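You operate a simulated robot arm through the tools that you are given. There is no shell and no other tool.

The job below is to be done with a simulated robot arm. You get a single attempt, and the scene is never put back.

## Task
Pack the red cover in the blue crate, tag it, shut it and slide it back to PACKED.
Fine: middle cell, a black divider between it and the green cover; the tag with the job card's lot goes into the crate's pocket.

Only the result counts: the job must be done as asked and must still hold three seconds after the hand-in. Knocking over, shifting, dropping, spilling or breaking anything else fails it. Lids that push on must go on centred and level and be pressed home; caps that screw on are set level and turned clockwise until they are tight.

## Robot
A 7-joint arm with a two-finger parallel gripper, fixed in place. Base frame: the origin is on the floor under the middle of its stand, x ahead of it, y to its left, z up; the work surface is at about z = 800. Readings come in mm, rad, newtons and seconds.
With the tool pointing down near the work surface it reaches from about 460 to 920 mm from the base axis. Its first joint turns from -2.007 to 2.007 rad. Payload 3.91 kg.
The tool frame sits at the grasp point between the pads (the TCP): z along the fingers, y along the line on which they close. The tips reach 30 mm beyond it. Largest opening 110 mm; finger width 20, thickness 10; the body of the gripper, 48 by 112 mm, starts 55 mm behind the TCP.
Orientation is told as [roll, pitch, yaw] about the base's x, y, z axes, in that order, counted from this pose: with the fingers straight down and closing along the base's y, the tool's x points along the base's -x, its y along +y and its z along -z.

## Interface
- The arm moves only by the tool drive_tool. Its argument "increments" is a list of rows, each an object (a shift or turn left out is 0, a gripper value left out holds the last) with "delta_pos": the shift along the base's x, y, z in mm, a list of three; "rotation": the turn, a rotation vector about the base's x, y, z in rad, a list of three; "fingers": the opening, from 0 (shut) to 1 (fully open). In form: [{"delta_pos": [x, y, z], "rotation": [rx, ry, rz], "fingers": fingers}, ...]. A call has 1 to 20 rows; each row shifts and turns the commanded pose from where the row before left it. A row lasts 0.2 s, in which the tool goes at most 50 mm and 0.15 rad; a call with a longer step from one row to the next is refused whole, and so is a gripper value outside its range. Where a pose cannot be reached the arm comes as near as it can. A force on the tool above 90 N (or 10 N above the force at the start of the call, whichever is more), or a blocked arm, ends the call early, and 0.2 s more pass. Each finger travels about 153 mm/s and halts on what it meets, pressing with about 42 N; the grip force reading is that of the motor and also rises with nothing between the fingers. The clock runs only during rows and for 0.2 s after the last one: add rows that do not move to give the fingers time. The reply holds the time, the measured pose of the TCP, the force on the tool along the base axes, the opening and the grip force, in the units named above and with some noise, with the torque about the TCP (base axes, N m) and any sound that the robot's microphone picked up, and new pictures: "pictures" is both (left out), scene, wrist or none.
- Cameras (640 x 400 px; columns grow to the right, rows downward): "scene" is fixed at [50, 647.7, 1528.9]; the picture's right is [-0.64, -0.77, 0.00], its down [-0.54, 0.45, -0.71] and it looks along [0.54, -0.45, -0.71] (base axes); focal length 331 px, centre (320, 200). "wrist" rides on the gripper at [72, 17, -103] in the tool frame; the picture's right is [-0.23, 0.97, 0.00], its down [-0.76, -0.18, -0.62] and it looks along [-0.61, -0.14, 0.78] (tool axes); focal length 222 px, centre (320, 200).
- slide_trunk(by): slides the trunk up (or, below 0, down) by that many mm; the arm rides with it, the base frame stays. It gives what a move gives, with no picture.
- point_at(camera, pixels): there is no depth. For up to 12 entries [column, row, z] of the newest picture of that camera ("zoom" is the newest enlarged one), the place [x, y] in the base frame at which the ray of that pixel passes the height z, good to about 2 mm. The clock stands still meanwhile.
- inspect(camera, box): a new picture of the part [left, top, right, bottom] of that camera's present view, enlarged. The clock stands still meanwhile.
- close_job(): hands the job in; it is judged then, once.

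Leave the gripper open and the arm clear of the work at the hand-in unless told otherwise.

The tools are called as name(argument=value, ...) on one line, values as JSON. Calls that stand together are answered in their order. drive_tool: Moves the arm, as the interface text tells. Its arguments: {"type":"object","properties":{"increments":{"type":"array"},"pictures":{"type":"string","enum":["both","scene","wrist","none"]}},"required":["increments"]} The other tools are called the same way: slide_trunk (by) moves the trunk up or down; point_at (camera, pixels) gives the place at which the rays of pixels pass given heights; inspect (camera, box) takes an enlarged picture of a part of a camera's view; close_job () hands the job in.

At the start:

```text
clock: 0.0
tool_pos: [381.3, 293.9, 1136.7]
orientation: [-0.002, 0.001, 0.0]
wrist_force: [-0.2, 0.3, -1.1]
torque: [0.03, -0.02, 0.06]
width: 110.3
gripper_force: 0.1
trunk travel left (down, up): [-750.0, 240.0]
```

scene: 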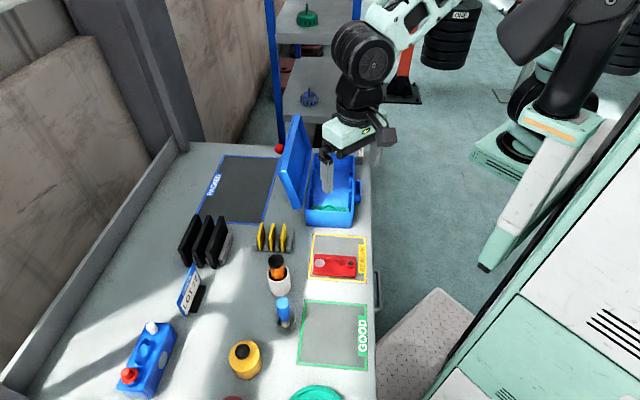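
wrist: 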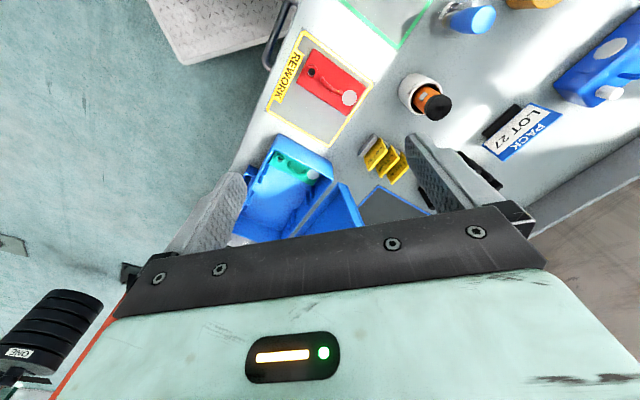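

I see a blue crate with an open lid around scene (330,190), a red cover on the yellow REWORK field at (335,265), black dividers at (203,240), yellow pieces at (272,238), and a card "LOT 27" at (190,290). I'll enlarge the important parts first.

inspect(camera="scene", box=[270, 110, 380, 290])

inspect(camera="scene", box=[160, 200, 310, 330])

inspect(camera="wrist", box=[220, 20, 560, 240])

```text
2.22 times, centred on (325, 200) of scene
```

zoom: 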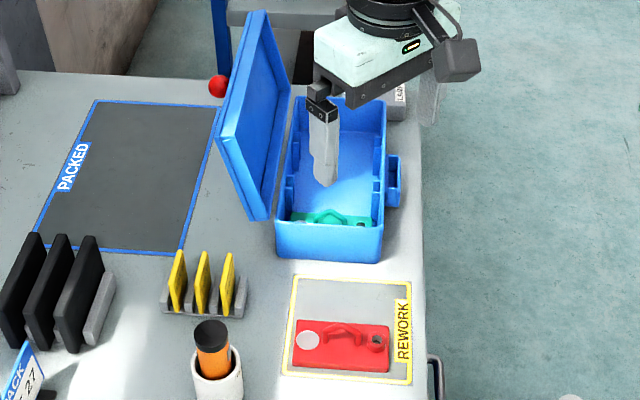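

```text
3.08 times, centred on (235, 265) of scene
```

zoom: 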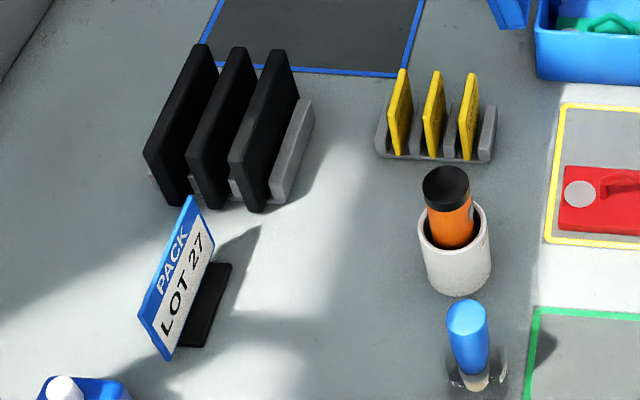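

```text
1.82 times, centred on (390, 130) of wrist
```

zoom: 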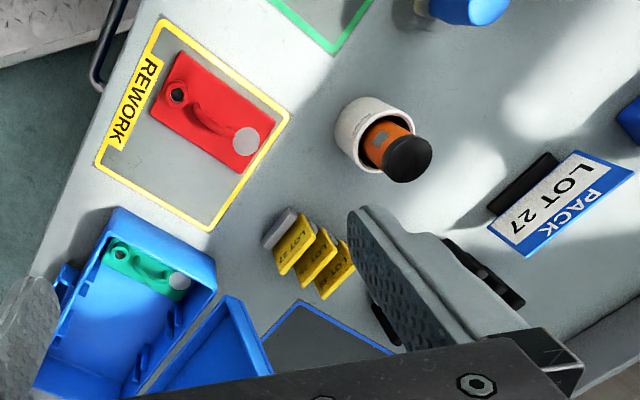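

Before moving, I'll get table-level coordinates of the main items from the scene picture.

point_at(camera="scene", pixels=[[226, 155, 800], [275, 160, 800], [263, 222, 800], [197, 222, 800], [314, 234, 800], [366, 239, 800], [364, 283, 800], [309, 278, 800], [306, 224, 800], [352, 228, 800], [371, 200, 800], [370, 155, 800]])

point_at(camera="scene", pixels=[[313, 275, 800], [356, 278, 800], [314, 255, 815], [357, 257, 815], [185, 265, 800], [224, 268, 800], [256, 251, 800], [290, 252, 800], [304, 305, 800], [368, 307, 800], [298, 363, 800], [367, 371, 800]])

inspect(camera="wrist", box=[340, 120, 440, 200])

```text
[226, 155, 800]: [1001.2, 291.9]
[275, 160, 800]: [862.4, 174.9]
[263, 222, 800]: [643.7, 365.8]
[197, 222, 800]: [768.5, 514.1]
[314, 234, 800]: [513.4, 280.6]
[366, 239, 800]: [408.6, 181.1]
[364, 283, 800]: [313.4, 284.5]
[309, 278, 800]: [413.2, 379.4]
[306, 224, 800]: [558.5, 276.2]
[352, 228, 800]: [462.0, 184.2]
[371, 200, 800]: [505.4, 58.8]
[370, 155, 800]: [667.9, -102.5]
```

```text
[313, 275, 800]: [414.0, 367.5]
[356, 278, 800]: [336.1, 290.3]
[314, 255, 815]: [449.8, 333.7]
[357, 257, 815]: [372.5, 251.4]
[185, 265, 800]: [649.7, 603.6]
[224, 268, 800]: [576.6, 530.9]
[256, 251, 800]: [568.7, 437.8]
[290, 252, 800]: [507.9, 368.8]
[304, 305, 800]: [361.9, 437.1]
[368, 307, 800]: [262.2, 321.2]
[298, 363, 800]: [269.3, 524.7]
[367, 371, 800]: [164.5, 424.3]
```

```text
5.00 times, centred on (390, 160) of wrist
```

zoom: 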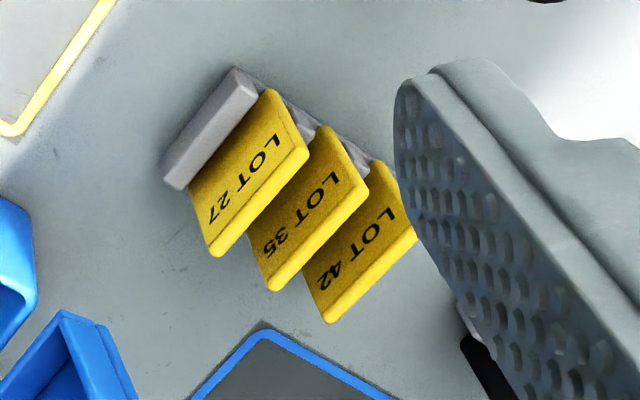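

The LOT 27 tag is the one nearest the table's edge, in the yellow rack. The table is turned about 45° from the base. I'll yaw the tool by -45° and move high over the crate for a closer look.

drive_tool(increments=[{"delta_pos": [25, -15, 0], "rotation": [0, 0, -0.1309], "fingers": 1}, {"delta_pos": [25, -15, 0], "rotation": [0, 0, -0.1309]}, {"delta_pos": [25, -15, 0], "rotation": [0, 0, -0.1309]}, {"delta_pos": [25, -15, 0], "rotation": [0, 0, -0.1309]}, {"delta_pos": [25, -15, 0], "rotation": [0, 0, -0.1309]}, {"delta_pos": [25, -15, 0], "rotation": [0, 0, -0.1309]}, {}])

```text
clock: 1.6
tool_pos: [532.1, 202.8, 1134.6]
orientation: [-0.001, 0.0, -0.787]
wrist_force: [-0.1, 0.8, 0.7]
torque: [0.0, -0.05, 0.01]
width: 109.8
gripper_force: 0.1
trunk travel left (down, up): [-750.0, 240.0]
```

scene: 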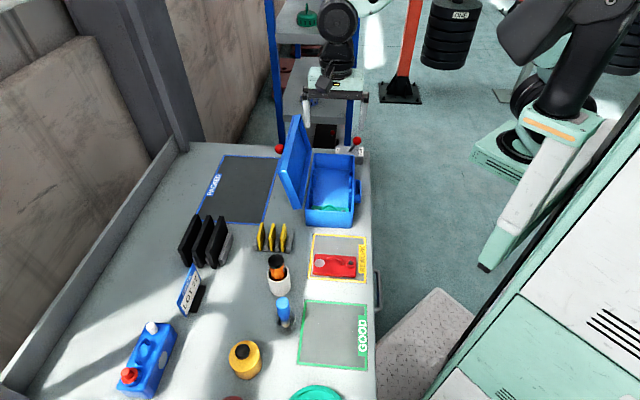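
wrist: 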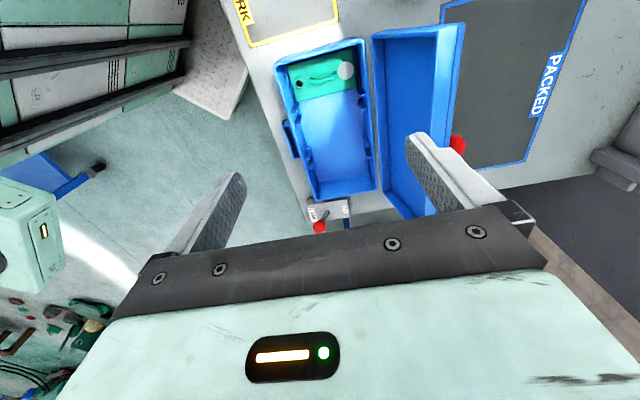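

The crate is now in clear view, at wrist (325,120). There is also a small box with a red-knobbed lever behind it and a red ball near the lid. I'll enlarge both.

inspect(camera="wrist", box=[260, 20, 500, 220])

inspect(camera="scene", box=[260, 100, 380, 240])

inspect(camera="wrist", box=[270, 30, 390, 120])

inspect(camera="wrist", box=[280, 170, 400, 240])

```text
2.00 times, centred on (380, 120) of wrist
```

zoom: 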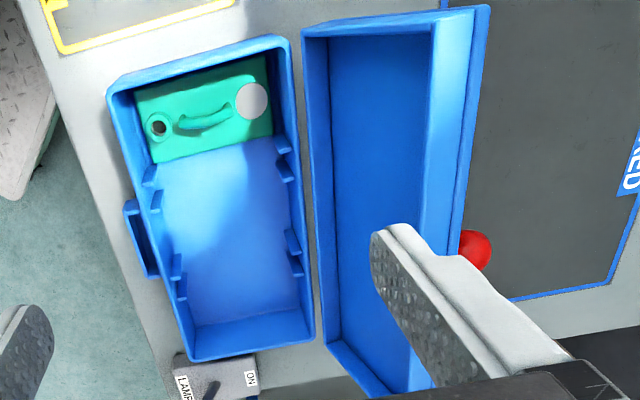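

```text
2.86 times, centred on (320, 170) of scene
```

zoom: 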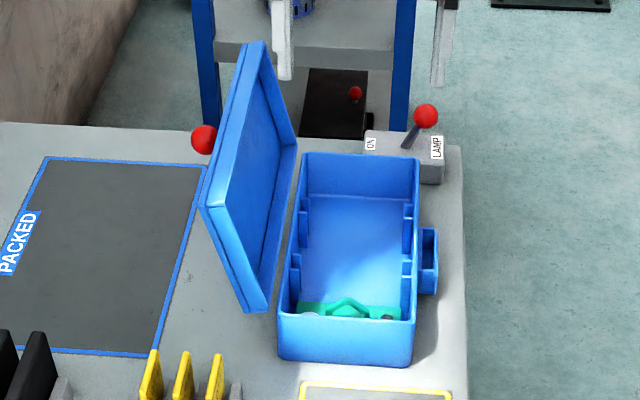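

```text
4.44 times, centred on (330, 75) of wrist
```

zoom: 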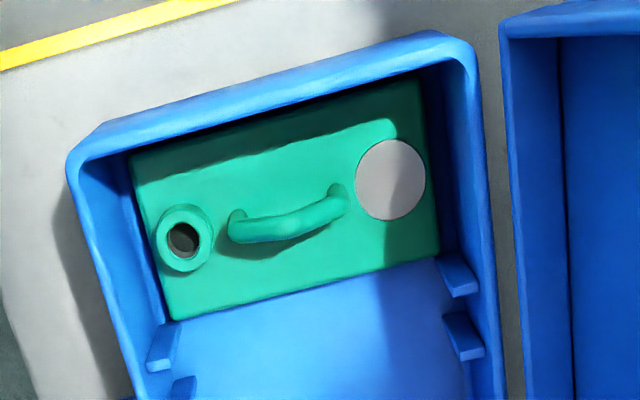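

```text
5.33 times, centred on (340, 205) of wrist
```

zoom: 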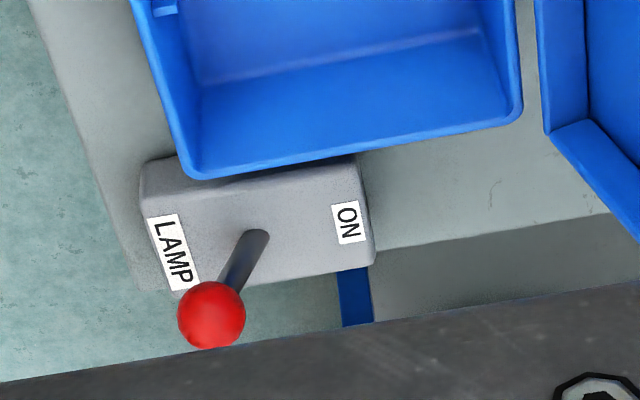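

The crate has two pairs of slot ribs and a pocket on its table-edge side, with a lamp lever right behind it that must not be touched. I'll work out the rim height and crate pose by querying the same corners in both cameras at several heights.

point_at(camera="wrist", pixels=[[274, 65, 880], [274, 65, 910], [364, 39, 880], [364, 39, 910], [376, 190, 880], [376, 190, 910], [315, 200, 880], [315, 200, 910], [457, 143, 800], [457, 143, 830], [457, 143, 900], [457, 143, 950]])

point_at(camera="scene", pixels=[[306, 211.3, 880], [306, 211.3, 910], [353.2, 212.7, 880], [353.2, 212.7, 910], [355, 154.3, 880], [355, 154.3, 910], [313.7, 154.3, 880], [313.7, 154.3, 910], [280, 148, 800], [280, 148, 830], [280, 148, 900], [280, 148, 950]])

```text
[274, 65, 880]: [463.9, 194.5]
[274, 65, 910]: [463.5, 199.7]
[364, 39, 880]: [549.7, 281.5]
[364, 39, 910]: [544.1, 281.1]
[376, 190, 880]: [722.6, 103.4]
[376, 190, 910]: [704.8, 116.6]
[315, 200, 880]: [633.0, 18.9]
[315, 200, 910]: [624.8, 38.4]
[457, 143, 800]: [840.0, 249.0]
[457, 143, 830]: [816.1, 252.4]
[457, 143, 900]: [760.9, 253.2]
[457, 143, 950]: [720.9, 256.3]
```

```text
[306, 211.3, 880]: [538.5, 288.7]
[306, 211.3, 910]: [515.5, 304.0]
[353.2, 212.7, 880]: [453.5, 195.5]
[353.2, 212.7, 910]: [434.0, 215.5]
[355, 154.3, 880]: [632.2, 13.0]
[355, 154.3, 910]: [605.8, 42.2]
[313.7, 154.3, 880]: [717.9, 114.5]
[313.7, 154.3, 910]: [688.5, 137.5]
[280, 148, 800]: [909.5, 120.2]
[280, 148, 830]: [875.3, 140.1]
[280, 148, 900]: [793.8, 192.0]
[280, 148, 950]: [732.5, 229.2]
```

From the two views, the rim is near z 870 and the crate is about 127 × 252 mm, centred near (594,147) with its long axis at -45°. The red ball at about (692,257,985) is a knob on the open lid. Next I'll move to view the red cover, tag rack and divider rack.

drive_tool(increments=[{"delta_pos": [-5, 35, -10]}, {"delta_pos": [-5, 35, -10]}, {"delta_pos": [-5, 35, -10]}, {"delta_pos": [-5, 35, -10]}, {"delta_pos": [-5, 35, -10]}, {}])

```text
clock: 3.0
tool_pos: [507.2, 380.8, 1083.6]
orientation: [0.0, 0.0, -0.784]
wrist_force: [1.1, -0.7, -1.2]
torque: [-0.01, 0.01, 0.01]
width: 110.1
gripper_force: 0.1
trunk travel left (down, up): [-750.0, 240.0]
```

scene: 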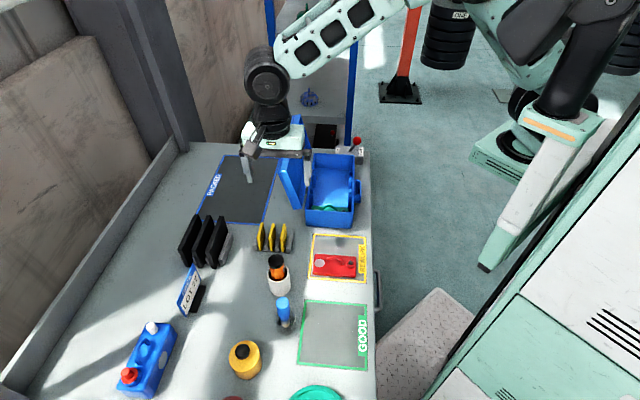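
wrist: 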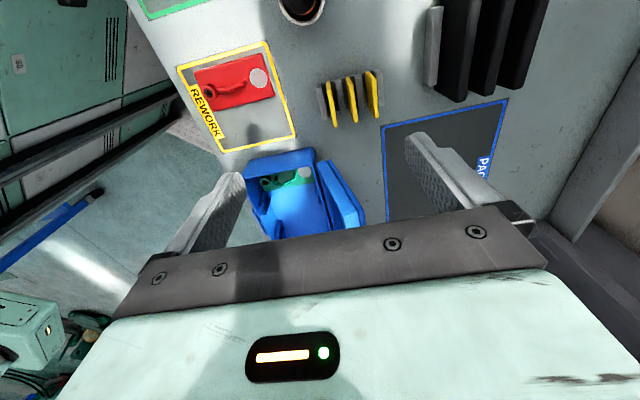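

inspect(camera="wrist", box=[170, 30, 310, 160])

inspect(camera="wrist", box=[300, 50, 400, 140])

inspect(camera="wrist", box=[400, 0, 560, 120])

inspect(camera="wrist", box=[220, 140, 400, 250])

```text
3.08 times, centred on (240, 95) of wrist
```

zoom: 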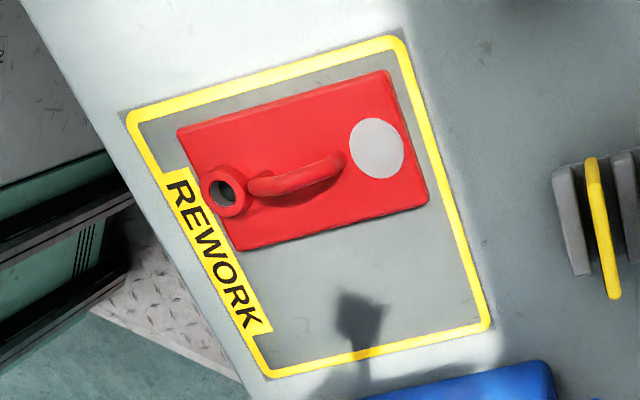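

```text
4.44 times, centred on (350, 95) of wrist
```

zoom: 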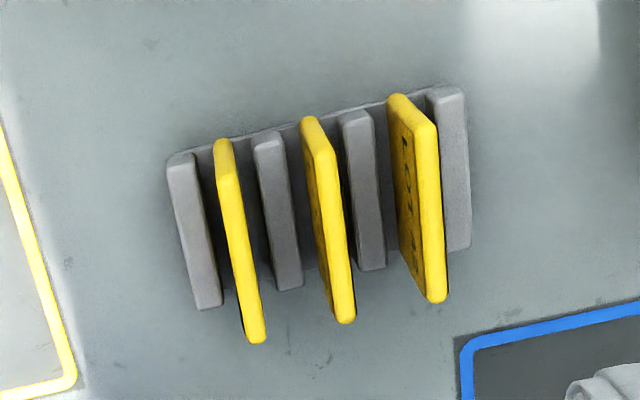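

```text
3.33 times, centred on (480, 60) of wrist
```

zoom: 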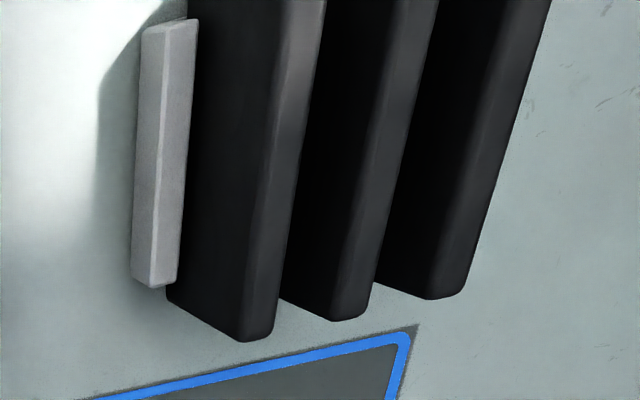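

```text
3.56 times, centred on (310, 195) of wrist
```

zoom: 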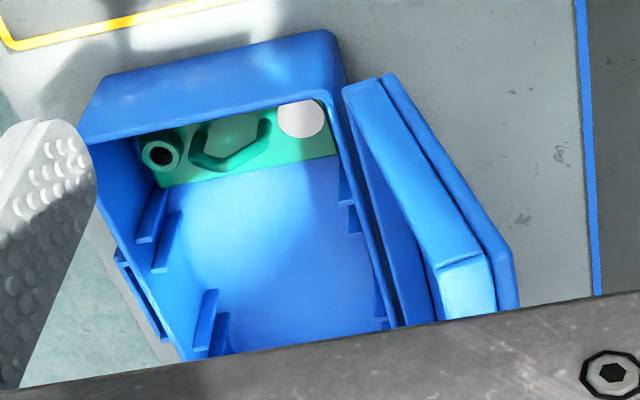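

point_at(camera="wrist", pixels=[[194.5, 72.2, 812], [262.1, 53.4, 812], [275.1, 96, 812], [213.4, 111.3, 812], [232.5, 87.9, 830], [232.5, 87.9, 845], [180, 67, 800], [268, 42, 800], [295, 135, 800], [225, 152, 800]])

point_at(camera="scene", pixels=[[337, 258, 830], [337, 258, 845], [204, 215, 900], [227, 217, 900], [194, 261, 800], [215, 264, 800], [285, 226, 850], [272, 226, 850], [260, 226, 850]])

inspect(camera="scene", box=[170, 200, 300, 290])

inspect(camera="scene", box=[300, 225, 380, 290])

```text
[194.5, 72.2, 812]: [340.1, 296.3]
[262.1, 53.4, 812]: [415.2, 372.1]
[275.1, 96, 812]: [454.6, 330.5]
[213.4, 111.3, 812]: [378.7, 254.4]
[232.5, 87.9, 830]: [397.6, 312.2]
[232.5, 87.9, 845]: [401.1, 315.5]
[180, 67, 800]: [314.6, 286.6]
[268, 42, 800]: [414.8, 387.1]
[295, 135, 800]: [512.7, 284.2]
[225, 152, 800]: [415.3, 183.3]
```

```text
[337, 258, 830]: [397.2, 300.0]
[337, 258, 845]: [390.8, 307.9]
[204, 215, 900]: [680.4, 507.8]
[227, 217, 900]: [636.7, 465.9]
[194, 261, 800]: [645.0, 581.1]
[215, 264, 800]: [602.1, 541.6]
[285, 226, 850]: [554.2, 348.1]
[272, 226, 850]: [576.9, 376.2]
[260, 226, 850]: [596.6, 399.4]
```

```text
4.44 times, centred on (235, 245) of scene
```

zoom: 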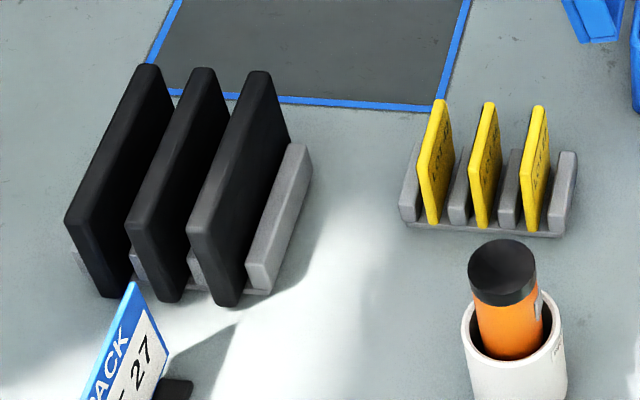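

```text
6.15 times, centred on (340, 258) of scene
```

zoom: 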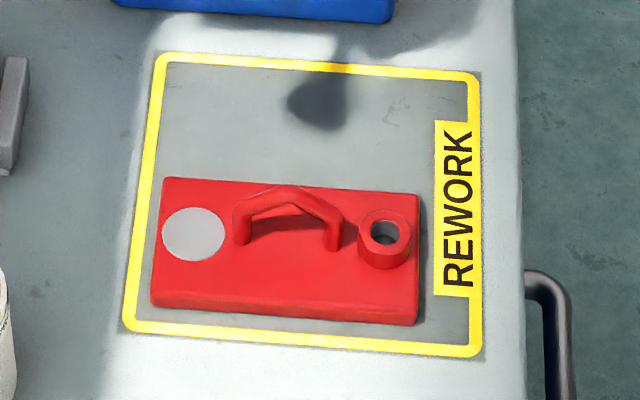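

The red cover is about 107 × 57 mm, centred near (397,313), with an arch handle running along its length. Now I'll move over the black dividers for a closer look.

drive_tool(increments=[{"delta_pos": [27, 30, 0]}, {"delta_pos": [27, 30, 0]}, {"delta_pos": [27, 30, 0]}, {"delta_pos": [27, 30, 0]}, {}])

inspect(camera="wrist", box=[240, 20, 440, 160])

```text
clock: 4.2
tool_pos: [601.3, 483.3, 1084.8]
orientation: [0.001, 0.0, -0.785]
wrist_force: [-0.1, -0.2, -0.3]
torque: [0.04, -0.01, 0.0]
width: 109.8
gripper_force: 0.2
out of reach, approached as far as the arm can: row 4
trunk travel left (down, up): [-750.0, 240.0]
```

scene: 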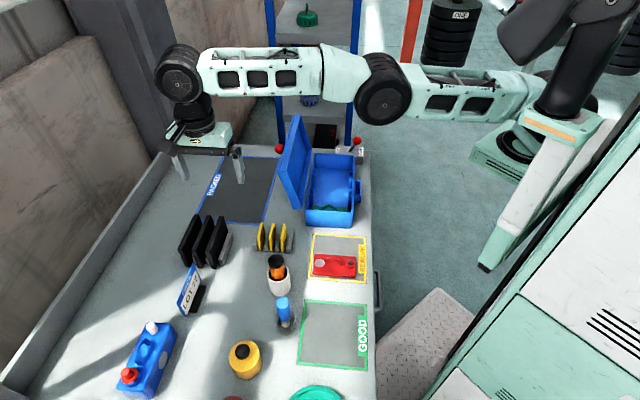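
wrist: 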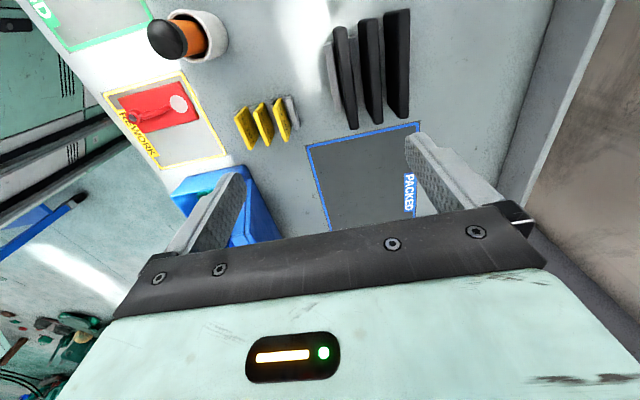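

```text
2.86 times, centred on (340, 90) of wrist
```

zoom: 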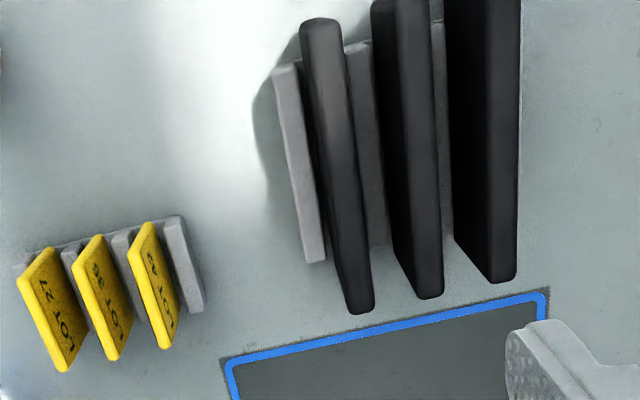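

The arm is at its reach limit at this trunk height. I'll triangulate the nearest divider's top edge and the LOT 27 tag's top edge from both cameras.

point_at(camera="wrist", pixels=[[340.7, 27.7, 870], [340.7, 27.7, 890], [340.7, 27.7, 910], [353, 125, 870], [353, 125, 890], [353, 125, 910], [242, 108, 840], [242, 108, 860], [248, 147, 840], [248, 147, 860]])

point_at(camera="scene", pixels=[[208.4, 251.3, 870], [208.4, 251.3, 890], [208.4, 251.3, 910], [222, 216.2, 870], [222, 216.2, 890], [222, 216.2, 910], [282, 243.5, 840], [282, 243.5, 860], [284, 224.5, 840], [284, 224.5, 860]])

```text
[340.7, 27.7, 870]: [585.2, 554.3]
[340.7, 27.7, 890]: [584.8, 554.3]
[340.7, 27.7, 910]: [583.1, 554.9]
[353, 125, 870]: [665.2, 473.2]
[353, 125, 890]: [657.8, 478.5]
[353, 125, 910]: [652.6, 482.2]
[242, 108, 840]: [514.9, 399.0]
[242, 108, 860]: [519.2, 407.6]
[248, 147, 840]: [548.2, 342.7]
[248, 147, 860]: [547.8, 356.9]
```

```text
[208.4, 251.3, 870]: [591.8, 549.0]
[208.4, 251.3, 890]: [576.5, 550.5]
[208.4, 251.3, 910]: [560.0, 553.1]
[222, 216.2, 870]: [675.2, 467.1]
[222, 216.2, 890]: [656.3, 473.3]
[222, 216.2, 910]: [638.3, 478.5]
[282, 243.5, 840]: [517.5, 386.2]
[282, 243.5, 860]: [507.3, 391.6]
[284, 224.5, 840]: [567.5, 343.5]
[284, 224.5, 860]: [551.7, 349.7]
```

The nearest divider's top edge runs from about (585,551) to (661,475) at z≈880, so its centre is near (623,514). I'll lower the tool first, without the trunk, to see how the reach changes with height.

drive_tool(increments=[{"delta_pos": [0, 0, -40]}, {"delta_pos": [0, 0, -40]}, {"delta_pos": [0, 0, -40]}, {"delta_pos": [6, 10, 0]}, {}], pictures="wrist")

```text
clock: 5.4
tool_pos: [606.3, 492.1, 964.6]
orientation: [0.001, -0.001, -0.785]
wrist_force: [1.0, 0.4, -0.8]
torque: [-0.01, 0.02, 0.0]
width: 110.1
gripper_force: 0.0
trunk travel left (down, up): [-750.0, 240.0]
```

wrist: 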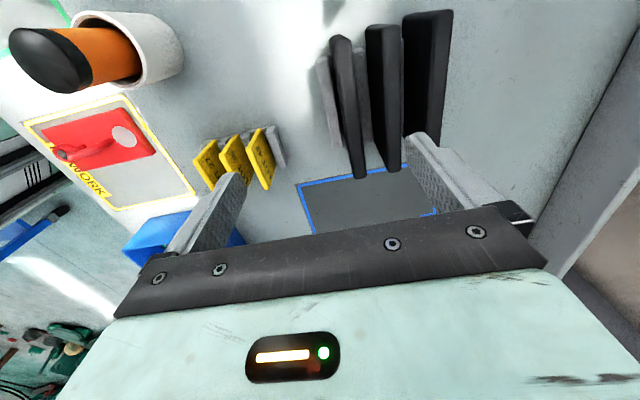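

The lower height gives more reach. I'll enlarge the dividers for an accurate position.

inspect(camera="wrist", box=[290, 10, 470, 190])

```text
2.22 times, centred on (380, 100) of wrist
```

zoom: 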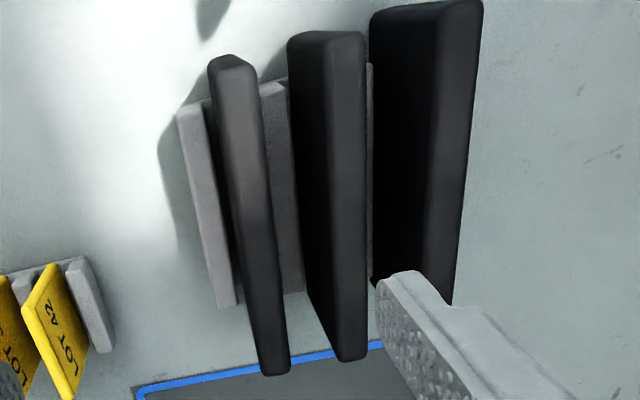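

point_at(camera="zoom", pixels=[[218, 75, 880], [255, 72, 880], [262, 372, 880], [290, 368, 880], [240, 220, 880], [272, 220, 880], [236, 66, 870], [276, 372, 870], [330, 220, 880], [365, 220, 880]])

inspect(camera="scene", box=[175, 205, 240, 275])

```text
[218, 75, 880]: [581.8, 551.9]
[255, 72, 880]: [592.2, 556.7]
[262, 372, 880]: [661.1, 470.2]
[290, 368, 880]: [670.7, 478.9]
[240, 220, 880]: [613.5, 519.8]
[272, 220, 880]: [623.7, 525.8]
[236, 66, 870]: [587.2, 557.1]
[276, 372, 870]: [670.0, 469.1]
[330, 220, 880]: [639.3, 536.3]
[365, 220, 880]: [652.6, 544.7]
```

```text
5.71 times, centred on (208, 240) of scene
```

zoom: 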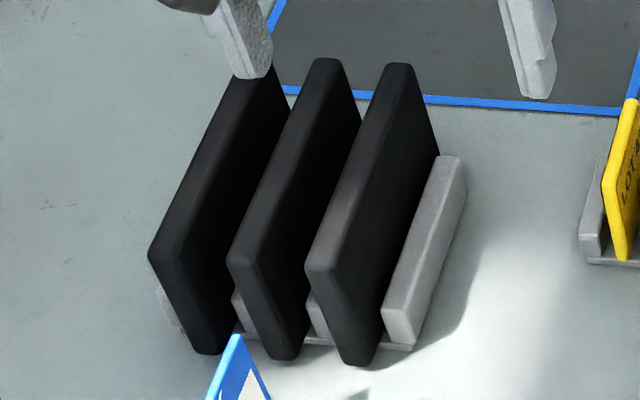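

The divider is about 11.5 mm thick with a gap of about 20 mm to its neighbour, centred near (626,513). I'll go above it with the opening narrowed to about 22 mm and check the alignment before descending.

drive_tool(increments=[{"delta_pos": [10, 10, 0], "fingers": 0.2}, {"delta_pos": [9.7, 10.5, -15], "fingers": 0.2}, {"fingers": 0.2}, {"fingers": 0.2}])

inspect(camera="wrist", box=[230, 50, 430, 220])

```text
clock: 6.4
tool_pos: [608.0, 489.6, 950.6]
orientation: [0.0, 0.002, -0.785]
wrist_force: [0.6, -0.4, 0.2]
torque: [-0.02, 0.01, 0.0]
width: 22.0
gripper_force: 0.0
out of reach, approached as far as the arm can: row 1, 2
trunk travel left (down, up): [-750.0, 240.0]
```

scene: 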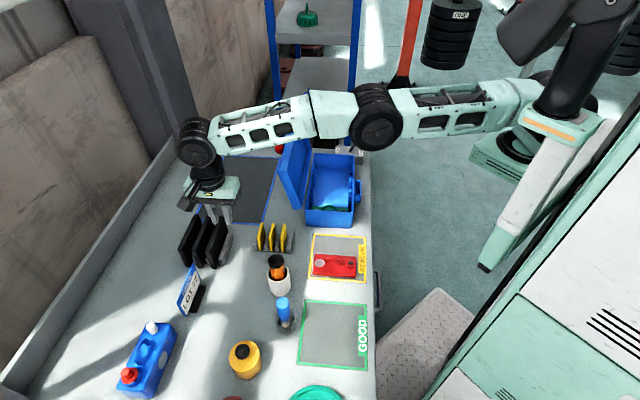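
wrist: 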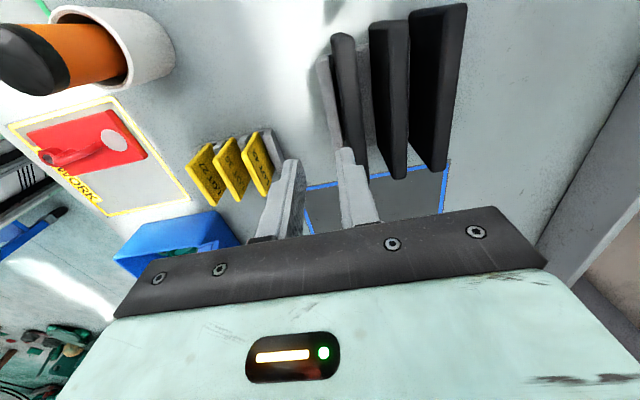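

```text
2.35 times, centred on (330, 135) of wrist
```

zoom: 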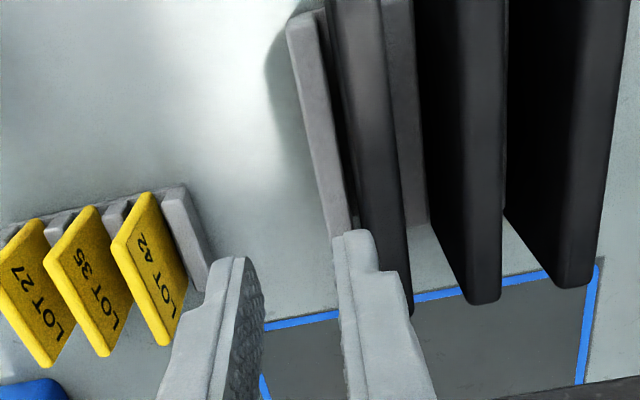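

The arm stops short here at about 781 mm. The shoulder is well above the wrist, so lowering the trunk should help. I'll raise the tool first and then lower the trunk by the same amount.

drive_tool(increments=[{"delta_pos": [-3, -3, 40]}, {"delta_pos": [-3, -3, 40]}, {"delta_pos": [-3, -3, 40]}, {"delta_pos": [-3, -3, 30]}, {}], pictures="none")

slide_trunk(by=-120)

drive_tool(increments=[{"delta_pos": [15, 18, 0]}, {"delta_pos": [15, 17, 0]}, {}])

```text
clock: 7.6
tool_pos: [596.9, 477.8, 1098.9]
orientation: [0.0, -0.002, -0.785]
wrist_force: [-1.2, -0.4, -0.4]
torque: [-0.02, -0.01, 0.04]
width: 21.9
gripper_force: 0.0
trunk travel left (down, up): [-750.0, 240.0]
```

```text
clock: 9.1
tool_pos: [596.2, 478.0, 979.9]
orientation: [0.0, 0.0, -0.786]
wrist_force: [0.0, 0.0, -1.4]
torque: [-0.01, 0.0, -0.01]
width: 22.1
gripper_force: 0.0
trunk travel left (down, up): [-630.0, 360.0]
```

```text
clock: 9.9
tool_pos: [600.1, 483.1, 978.2]
orientation: [0.0, 0.0, -0.787]
wrist_force: [-0.4, 0.7, 0.8]
torque: [0.03, -0.01, 0.0]
width: 22.3
gripper_force: 0.0
out of reach, approached as far as the arm can: row 1, 2
trunk travel left (down, up): [-630.0, 360.0]
```

scene: 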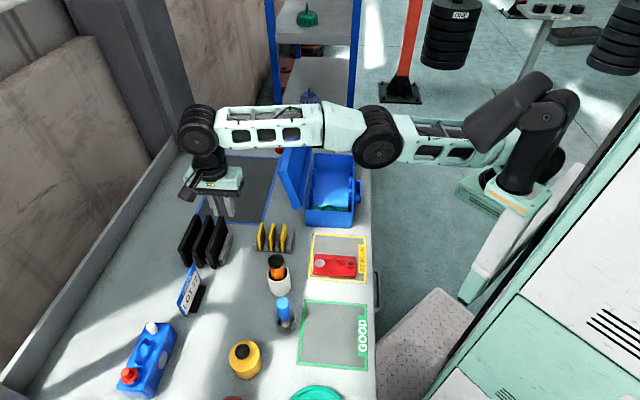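
wrist: 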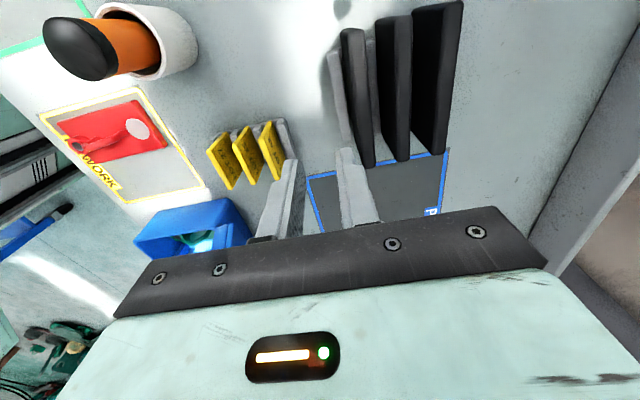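

The reach limit hardly changed, so it may come from the wrist yaw rather than the height. I'll test by turning the yaw while moving outward at this safe height.

drive_tool(increments=[{"delta_pos": [0, 0, 0], "rotation": [0, 0, 0.15]}, {"delta_pos": [0, 0, 0], "rotation": [0, 0, 0.15]}, {"delta_pos": [15, 15, 0]}, {"delta_pos": [15, 15, 0]}, {}], pictures="none")

```text
clock: 11.1
tool_pos: [600.4, 480.9, 977.8]
orientation: [0.0, -0.001, -0.485]
wrist_force: [-0.2, -0.3, -0.5]
torque: [0.0, 0.0, 0.0]
width: 22.0
gripper_force: 0.1
out of reach, approached as far as the arm can: row 3, 4
trunk travel left (down, up): [-630.0, 360.0]
```

Yaw is not the limit. I'll look at the arm's shape in the scene view.

inspect(camera="scene", box=[160, 40, 640, 320])

```text
1.33 times, centred on (400, 180) of scene
```

zoom: 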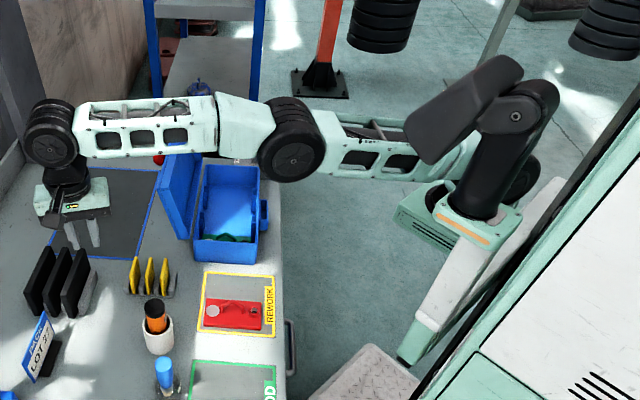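

I'll probe the limit in another direction, still high and clear, to find the arm's true axis. I'll turn the yaw back at the same time.

drive_tool(increments=[{"delta_pos": [-20, 20, 0], "rotation": [0, 0, -0.15]}, {"delta_pos": [-20, 20, 0], "rotation": [0, 0, -0.15]}, {"delta_pos": [-20, 20, 0]}, {"delta_pos": [-20, 20, 0]}, {"delta_pos": [0, 20, 0]}, {"delta_pos": [0, 20, 0]}, {"delta_pos": [0, 20, 0]}, {}], pictures="scene")

```text
clock: 12.9
tool_pos: [481.8, 545.4, 966.2]
orientation: [0.0, 0.0, -0.785]
wrist_force: [-0.7, 0.0, 0.1]
torque: [0.0, -0.01, -0.01]
width: 22.0
gripper_force: 0.0
out of reach, approached as far as the arm can: row 1, 2, 3, 4, 5, 6, 7
trunk travel left (down, up): [-630.0, 360.0]
```

scene: 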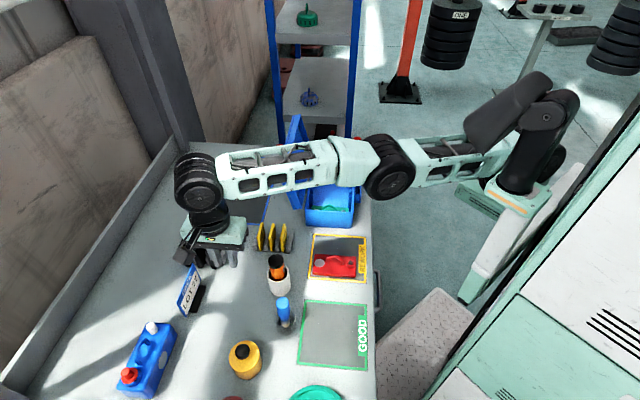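

The limit points show that the arm's shoulder is not over the origin. I'll look at the shoulder and stand area more closely.

inspect(camera="scene", box=[400, 60, 640, 330])

```text
1.48 times, centred on (520, 195) of scene
```

zoom: 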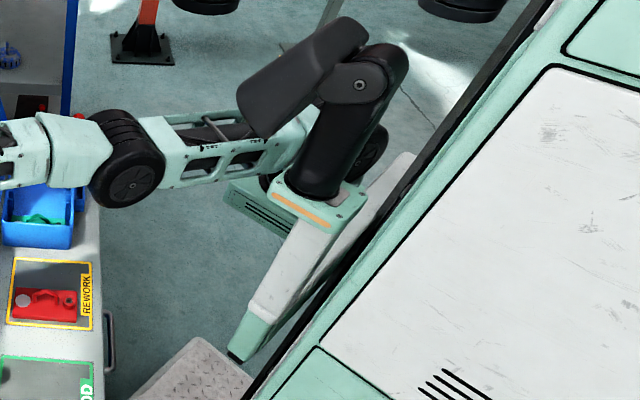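

I'll raise the trunk back up for clearance, then probe the limit at lower azimuths, above the crate and lid.

slide_trunk(by=120)

drive_tool(increments=[{"delta_pos": [20, -40, 0]}, {"delta_pos": [20, -40, 0]}, {"delta_pos": [20, -40, 0]}, {"delta_pos": [20, -40, 0]}, {"delta_pos": [30, -30, 0]}, {"delta_pos": [40, 10, 0]}, {"delta_pos": [40, 10, 0]}, {"delta_pos": [40, 10, 0]}, {"delta_pos": [40, 10, 0]}, {"delta_pos": [40, 10, 0]}, {}], pictures="both")

```text
clock: 14.4
tool_pos: [481.6, 545.2, 1086.6]
orientation: [0.0, 0.0, -0.785]
wrist_force: [0.8, 0.3, 0.8]
torque: [-0.01, 0.0, 0.0]
width: 22.2
gripper_force: 0.1
trunk travel left (down, up): [-750.0, 240.0]
```

```text
clock: 16.8
tool_pos: [691.0, 414.7, 1099.2]
orientation: [0.0, -0.001, -0.786]
wrist_force: [-0.4, -0.1, 0.0]
torque: [-0.02, -0.01, -0.02]
width: 22.0
gripper_force: 0.2
out of reach, approached as far as the arm can: row 1, 2, 3, 4, 5, 6, 7, 8, 9, 10
trunk travel left (down, up): [-750.0, 240.0]
```

scene: 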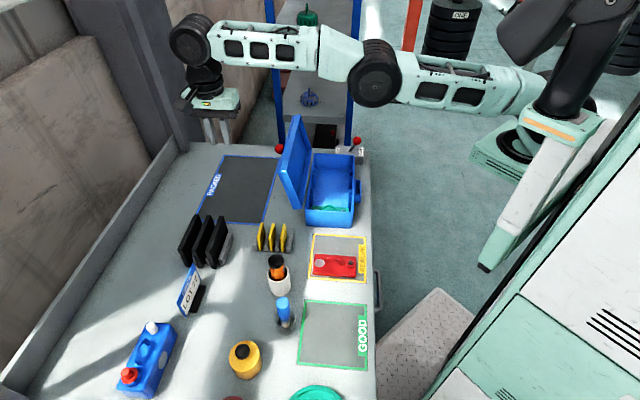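
wrist: 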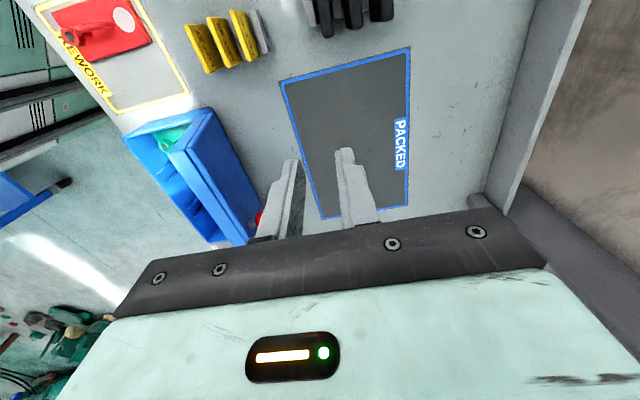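

This gives a third limit point at (691,415). I'll raise the trunk fully and bring the tool back down, to test the reach with the shoulder higher relative to the tool.

slide_trunk(by=240)

drive_tool(increments=[{"delta_pos": [-20, 5, -40]}, {"delta_pos": [-20, 5, -40]}, {"delta_pos": [-20, 5, -40]}, {"delta_pos": [-10, 10, -40]}, {"delta_pos": [-10, 10, -40]}, {"delta_pos": [0, 0, -40]}, {"delta_pos": [0, 0, -40]}, {"delta_pos": [0, 0, -40]}, {"delta_pos": [0, 0, -40]}, {}], pictures="scene")

```text
clock: 19.3
tool_pos: [689.9, 414.3, 1328.2]
orientation: [-0.02, -0.002, -0.782]
wrist_force: [-19.8, -7.4, -56.5]
torque: [-2.19, -0.97, 0.62]
width: 21.8
gripper_force: 0.1
trunk travel left (down, up): [-990.0, 0.0]
```

```text
clock: 21.5
tool_pos: [608.3, 444.7, 980.9]
orientation: [0.0, -0.001, -0.785]
wrist_force: [-0.1, 0.3, 0.2]
torque: [-0.01, 0.01, 0.01]
width: 22.1
gripper_force: 0.0
out of reach, approached as far as the arm can: row 9
trunk travel left (down, up): [-990.0, 0.0]
```

scene: 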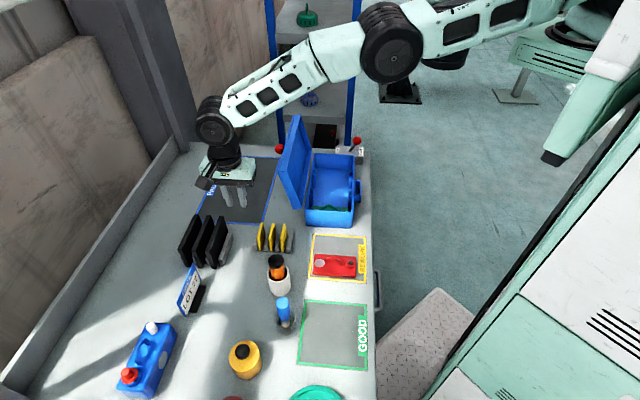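

The reach is worst with the trunk up, and best when the tool sits about 970 mm high at the original trunk height. I also felt a contact force at the very top of that move (z 1328), so I'll stay well below it. I'll check that nothing was disturbed, then bring the trunk down in steps.

inspect(camera="scene", box=[0, 0, 400, 250])

drive_tool(increments=[{"delta_pos": [-15, -10, 40]}, {"delta_pos": [-15, -10, 40]}, {"delta_pos": [-10, -5, 40]}, {"delta_pos": [0, 0, 40]}, {"delta_pos": [0, 0, 40]}, {}], pictures="none")

slide_trunk(by=-220)

```text
1.60 times, centred on (200, 125) of scene
```

zoom: 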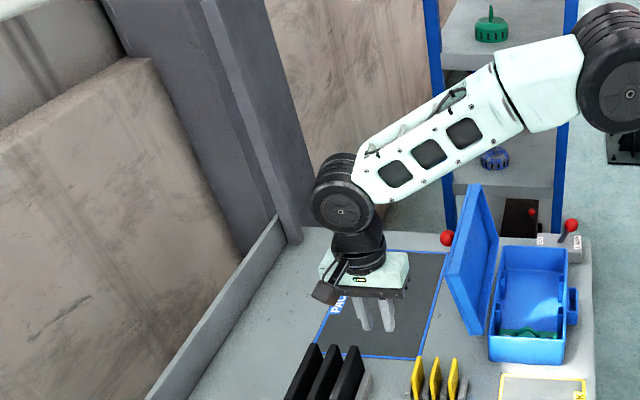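

```text
clock: 22.9
tool_pos: [566.1, 419.7, 1182.8]
orientation: [0.0, 0.0, -0.786]
wrist_force: [-0.2, 0.3, -0.4]
torque: [0.0, 0.0, -0.01]
width: 22.1
gripper_force: 0.1
trunk travel left (down, up): [-990.0, 0.0]
```

```text
clock: 25.2
tool_pos: [566.7, 419.1, 961.8]
orientation: [0.001, 0.001, -0.785]
wrist_force: [-0.1, 0.4, 0.5]
torque: [0.02, 0.03, 0.0]
width: 22.0
gripper_force: 0.1
trunk travel left (down, up): [-770.0, 220.0]
```

drive_tool(increments=[{"delta_pos": [0, 0, 40]}, {"delta_pos": [0, 0, 40]}, {"delta_pos": [0, 0, 40]}, {}], pictures="none")

slide_trunk(by=-110)

```text
clock: 26.2
tool_pos: [565.9, 418.9, 1083.6]
orientation: [0.002, 0.001, -0.785]
wrist_force: [0.0, 0.1, 0.6]
torque: [0.0, 0.0, 0.0]
width: 21.9
gripper_force: 0.1
trunk travel left (down, up): [-770.0, 220.0]
```

```text
clock: 27.6
tool_pos: [567.0, 418.9, 972.6]
orientation: [-0.001, 0.0, -0.786]
wrist_force: [-0.2, -0.5, -1.0]
torque: [-0.02, 0.04, 0.02]
width: 22.2
gripper_force: 0.0
trunk travel left (down, up): [-660.0, 330.0]
```

The trunk is now at the best height. Next I'll tilt the tool about 8° around the dividers' long direction, so the fingers point slightly outward, and see if this reaches over the divider.

drive_tool(increments=[{"rotation": [0.099, -0.099, 0]}, {"delta_pos": [25, 25, -10]}, {"delta_pos": [25, 25, -10]}, {"delta_pos": [20, 22, -10]}, {}])

inspect(camera="wrist", box=[230, 50, 430, 220])

```text
clock: 28.9
tool_pos: [637.0, 491.5, 942.8]
orientation: [0.139, -0.002, -0.785]
wrist_force: [0.7, 0.7, -0.7]
torque: [0.02, -0.01, -0.01]
width: 22.2
gripper_force: 0.0
trunk travel left (down, up): [-660.0, 330.0]
```

scene: 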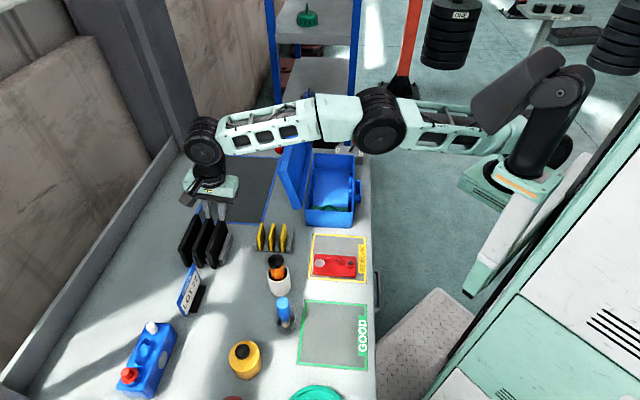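
wrist: 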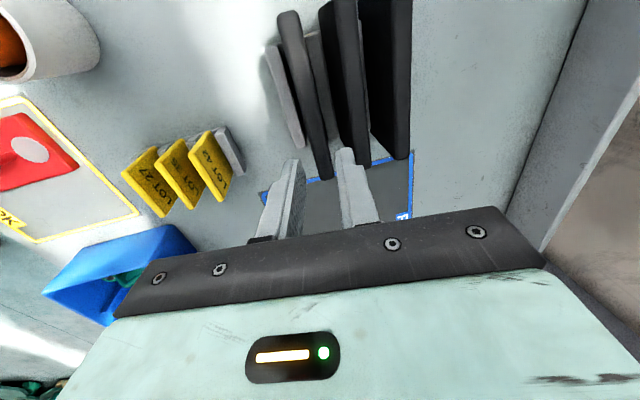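

```text
2.35 times, centred on (330, 135) of wrist
```

zoom: 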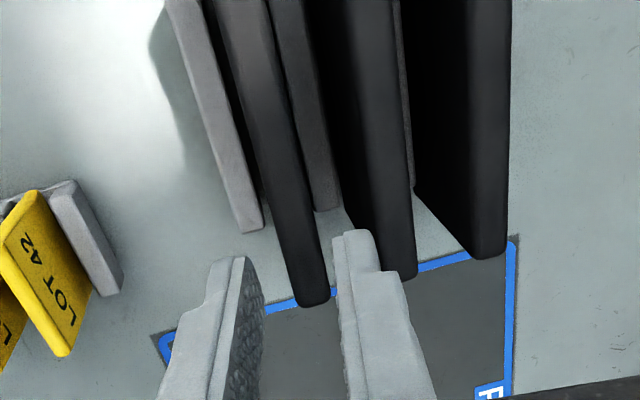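

With the 8° tilt the arm reaches. I'll measure divider 1's top edge again from this closer view.

point_at(camera="zoom", pixels=[[297, 300, 878], [327, 298, 878], [260, 180, 878], [296, 170, 878], [229, 80, 878], [271, 60, 878], [380, 273, 878], [414, 270, 878], [360, 170, 878], [398, 160, 878]])

inspect(camera="wrist", box=[240, 0, 360, 120])

```text
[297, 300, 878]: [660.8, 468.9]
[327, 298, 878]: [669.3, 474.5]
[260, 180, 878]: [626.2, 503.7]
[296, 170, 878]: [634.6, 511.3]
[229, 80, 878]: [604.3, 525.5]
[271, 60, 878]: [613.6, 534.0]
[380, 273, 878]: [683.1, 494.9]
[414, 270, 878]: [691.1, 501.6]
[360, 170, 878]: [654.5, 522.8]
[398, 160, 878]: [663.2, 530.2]
```

```text
3.33 times, centred on (300, 60) of wrist
```

zoom: 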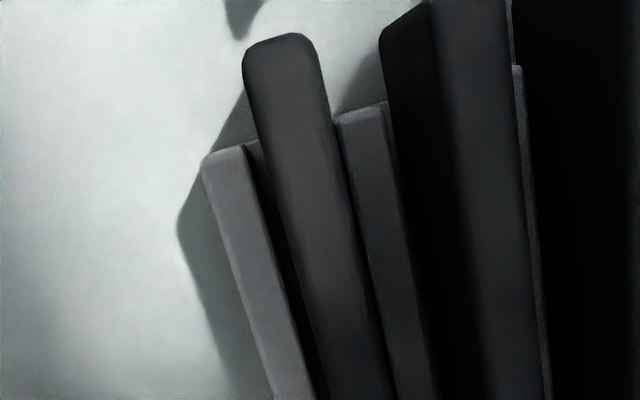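

Divider 1's faces lie at e2 ≈ 798.9 and 810.3 (e2 = (x+y)/√2), and divider 2 starts at e2 ≈ 832.7. I'll set the tilt to about 7.2°, open the fingers to about 36 mm and line up above the divider before descending along the tool axis.

drive_tool(increments=[{"delta_pos": [-17.7, 7.6, -17.8], "rotation": [-0.0099, 0.0099, 0], "fingers": 0.327}, {"fingers": 0.327}, {"fingers": 0.327}])

inspect(camera="wrist", box=[230, 50, 430, 220])

inspect(camera="scene", box=[160, 130, 280, 280])

```text
clock: 29.6
tool_pos: [618.2, 499.9, 924.7]
orientation: [0.125, 0.0, -0.785]
wrist_force: [-0.1, 0.3, -0.3]
torque: [-0.02, -0.02, 0.01]
width: 36.0
gripper_force: 0.0
trunk travel left (down, up): [-660.0, 330.0]
```

scene: 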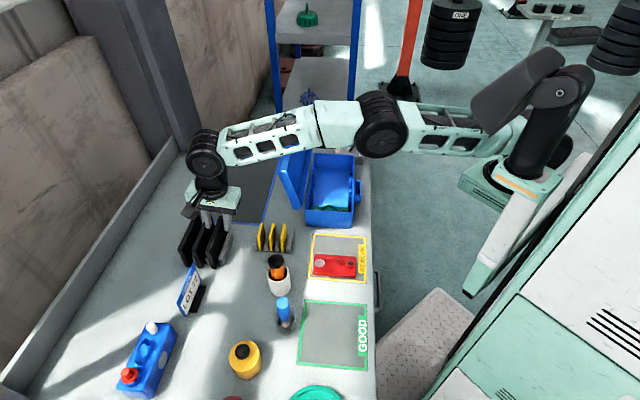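
wrist: 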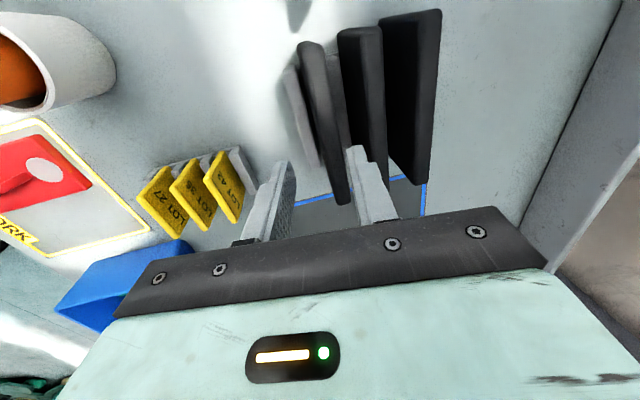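

```text
2.35 times, centred on (330, 135) of wrist
```

zoom: 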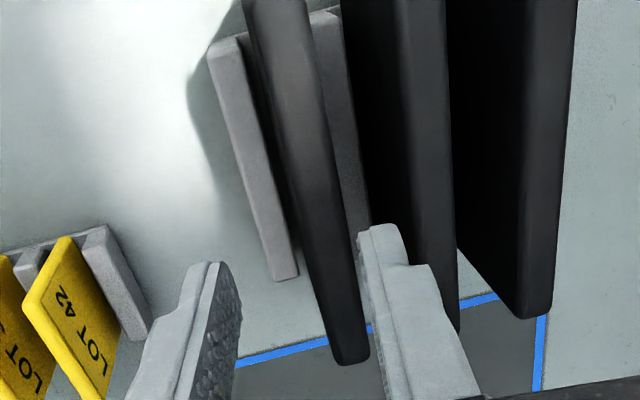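

```text
2.67 times, centred on (220, 205) of scene
```

zoom: 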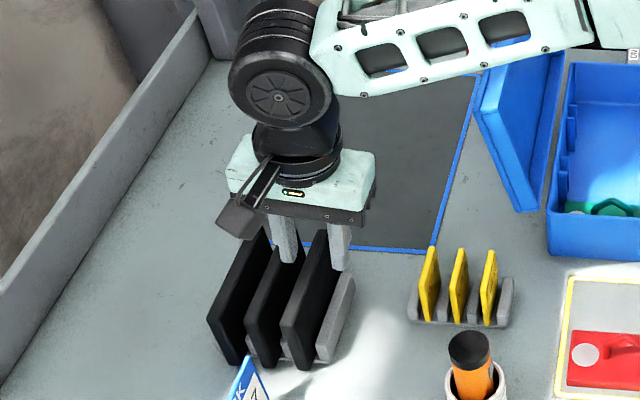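

point_at(camera="zoom", pixels=[[336, 360, 878], [369, 356, 878], [296, 200, 878], [332, 190, 878], [358, 235, 895], [372, 226, 895], [402, 240, 895], [412, 200, 878], [451, 200, 878], [226, 265, 895]])

```text
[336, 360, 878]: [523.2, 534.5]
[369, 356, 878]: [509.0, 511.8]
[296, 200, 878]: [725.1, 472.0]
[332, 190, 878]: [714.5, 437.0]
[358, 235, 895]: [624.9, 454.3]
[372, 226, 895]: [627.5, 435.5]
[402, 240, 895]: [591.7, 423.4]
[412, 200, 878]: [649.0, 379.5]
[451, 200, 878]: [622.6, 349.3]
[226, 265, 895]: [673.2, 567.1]
```

That used the scene enlargement. I'll take the wrist enlargement again and query it.

inspect(camera="wrist", box=[230, 50, 430, 220])

point_at(camera="zoom", pixels=[[336, 360, 878], [369, 356, 878], [296, 200, 878], [332, 190, 878], [358, 235, 895], [372, 226, 895], [402, 240, 895], [412, 200, 878], [451, 200, 878], [226, 265, 895]])

```text
2.35 times, centred on (330, 135) of wrist
```

zoom: 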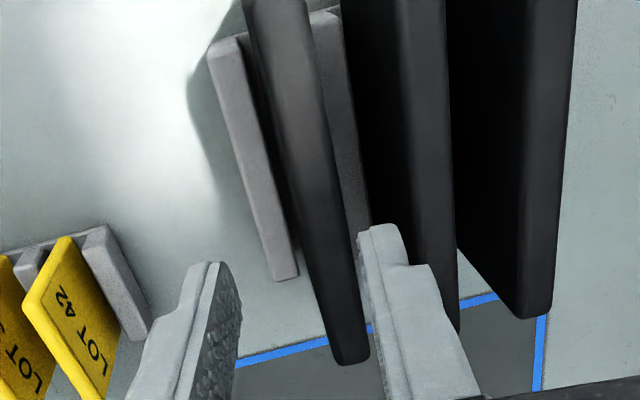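

```text
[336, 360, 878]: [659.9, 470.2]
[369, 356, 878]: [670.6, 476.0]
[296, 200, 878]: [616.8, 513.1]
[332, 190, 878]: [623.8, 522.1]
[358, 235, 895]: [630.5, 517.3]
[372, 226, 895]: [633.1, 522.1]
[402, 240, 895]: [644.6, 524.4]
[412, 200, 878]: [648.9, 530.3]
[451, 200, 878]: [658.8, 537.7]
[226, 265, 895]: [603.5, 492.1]
```

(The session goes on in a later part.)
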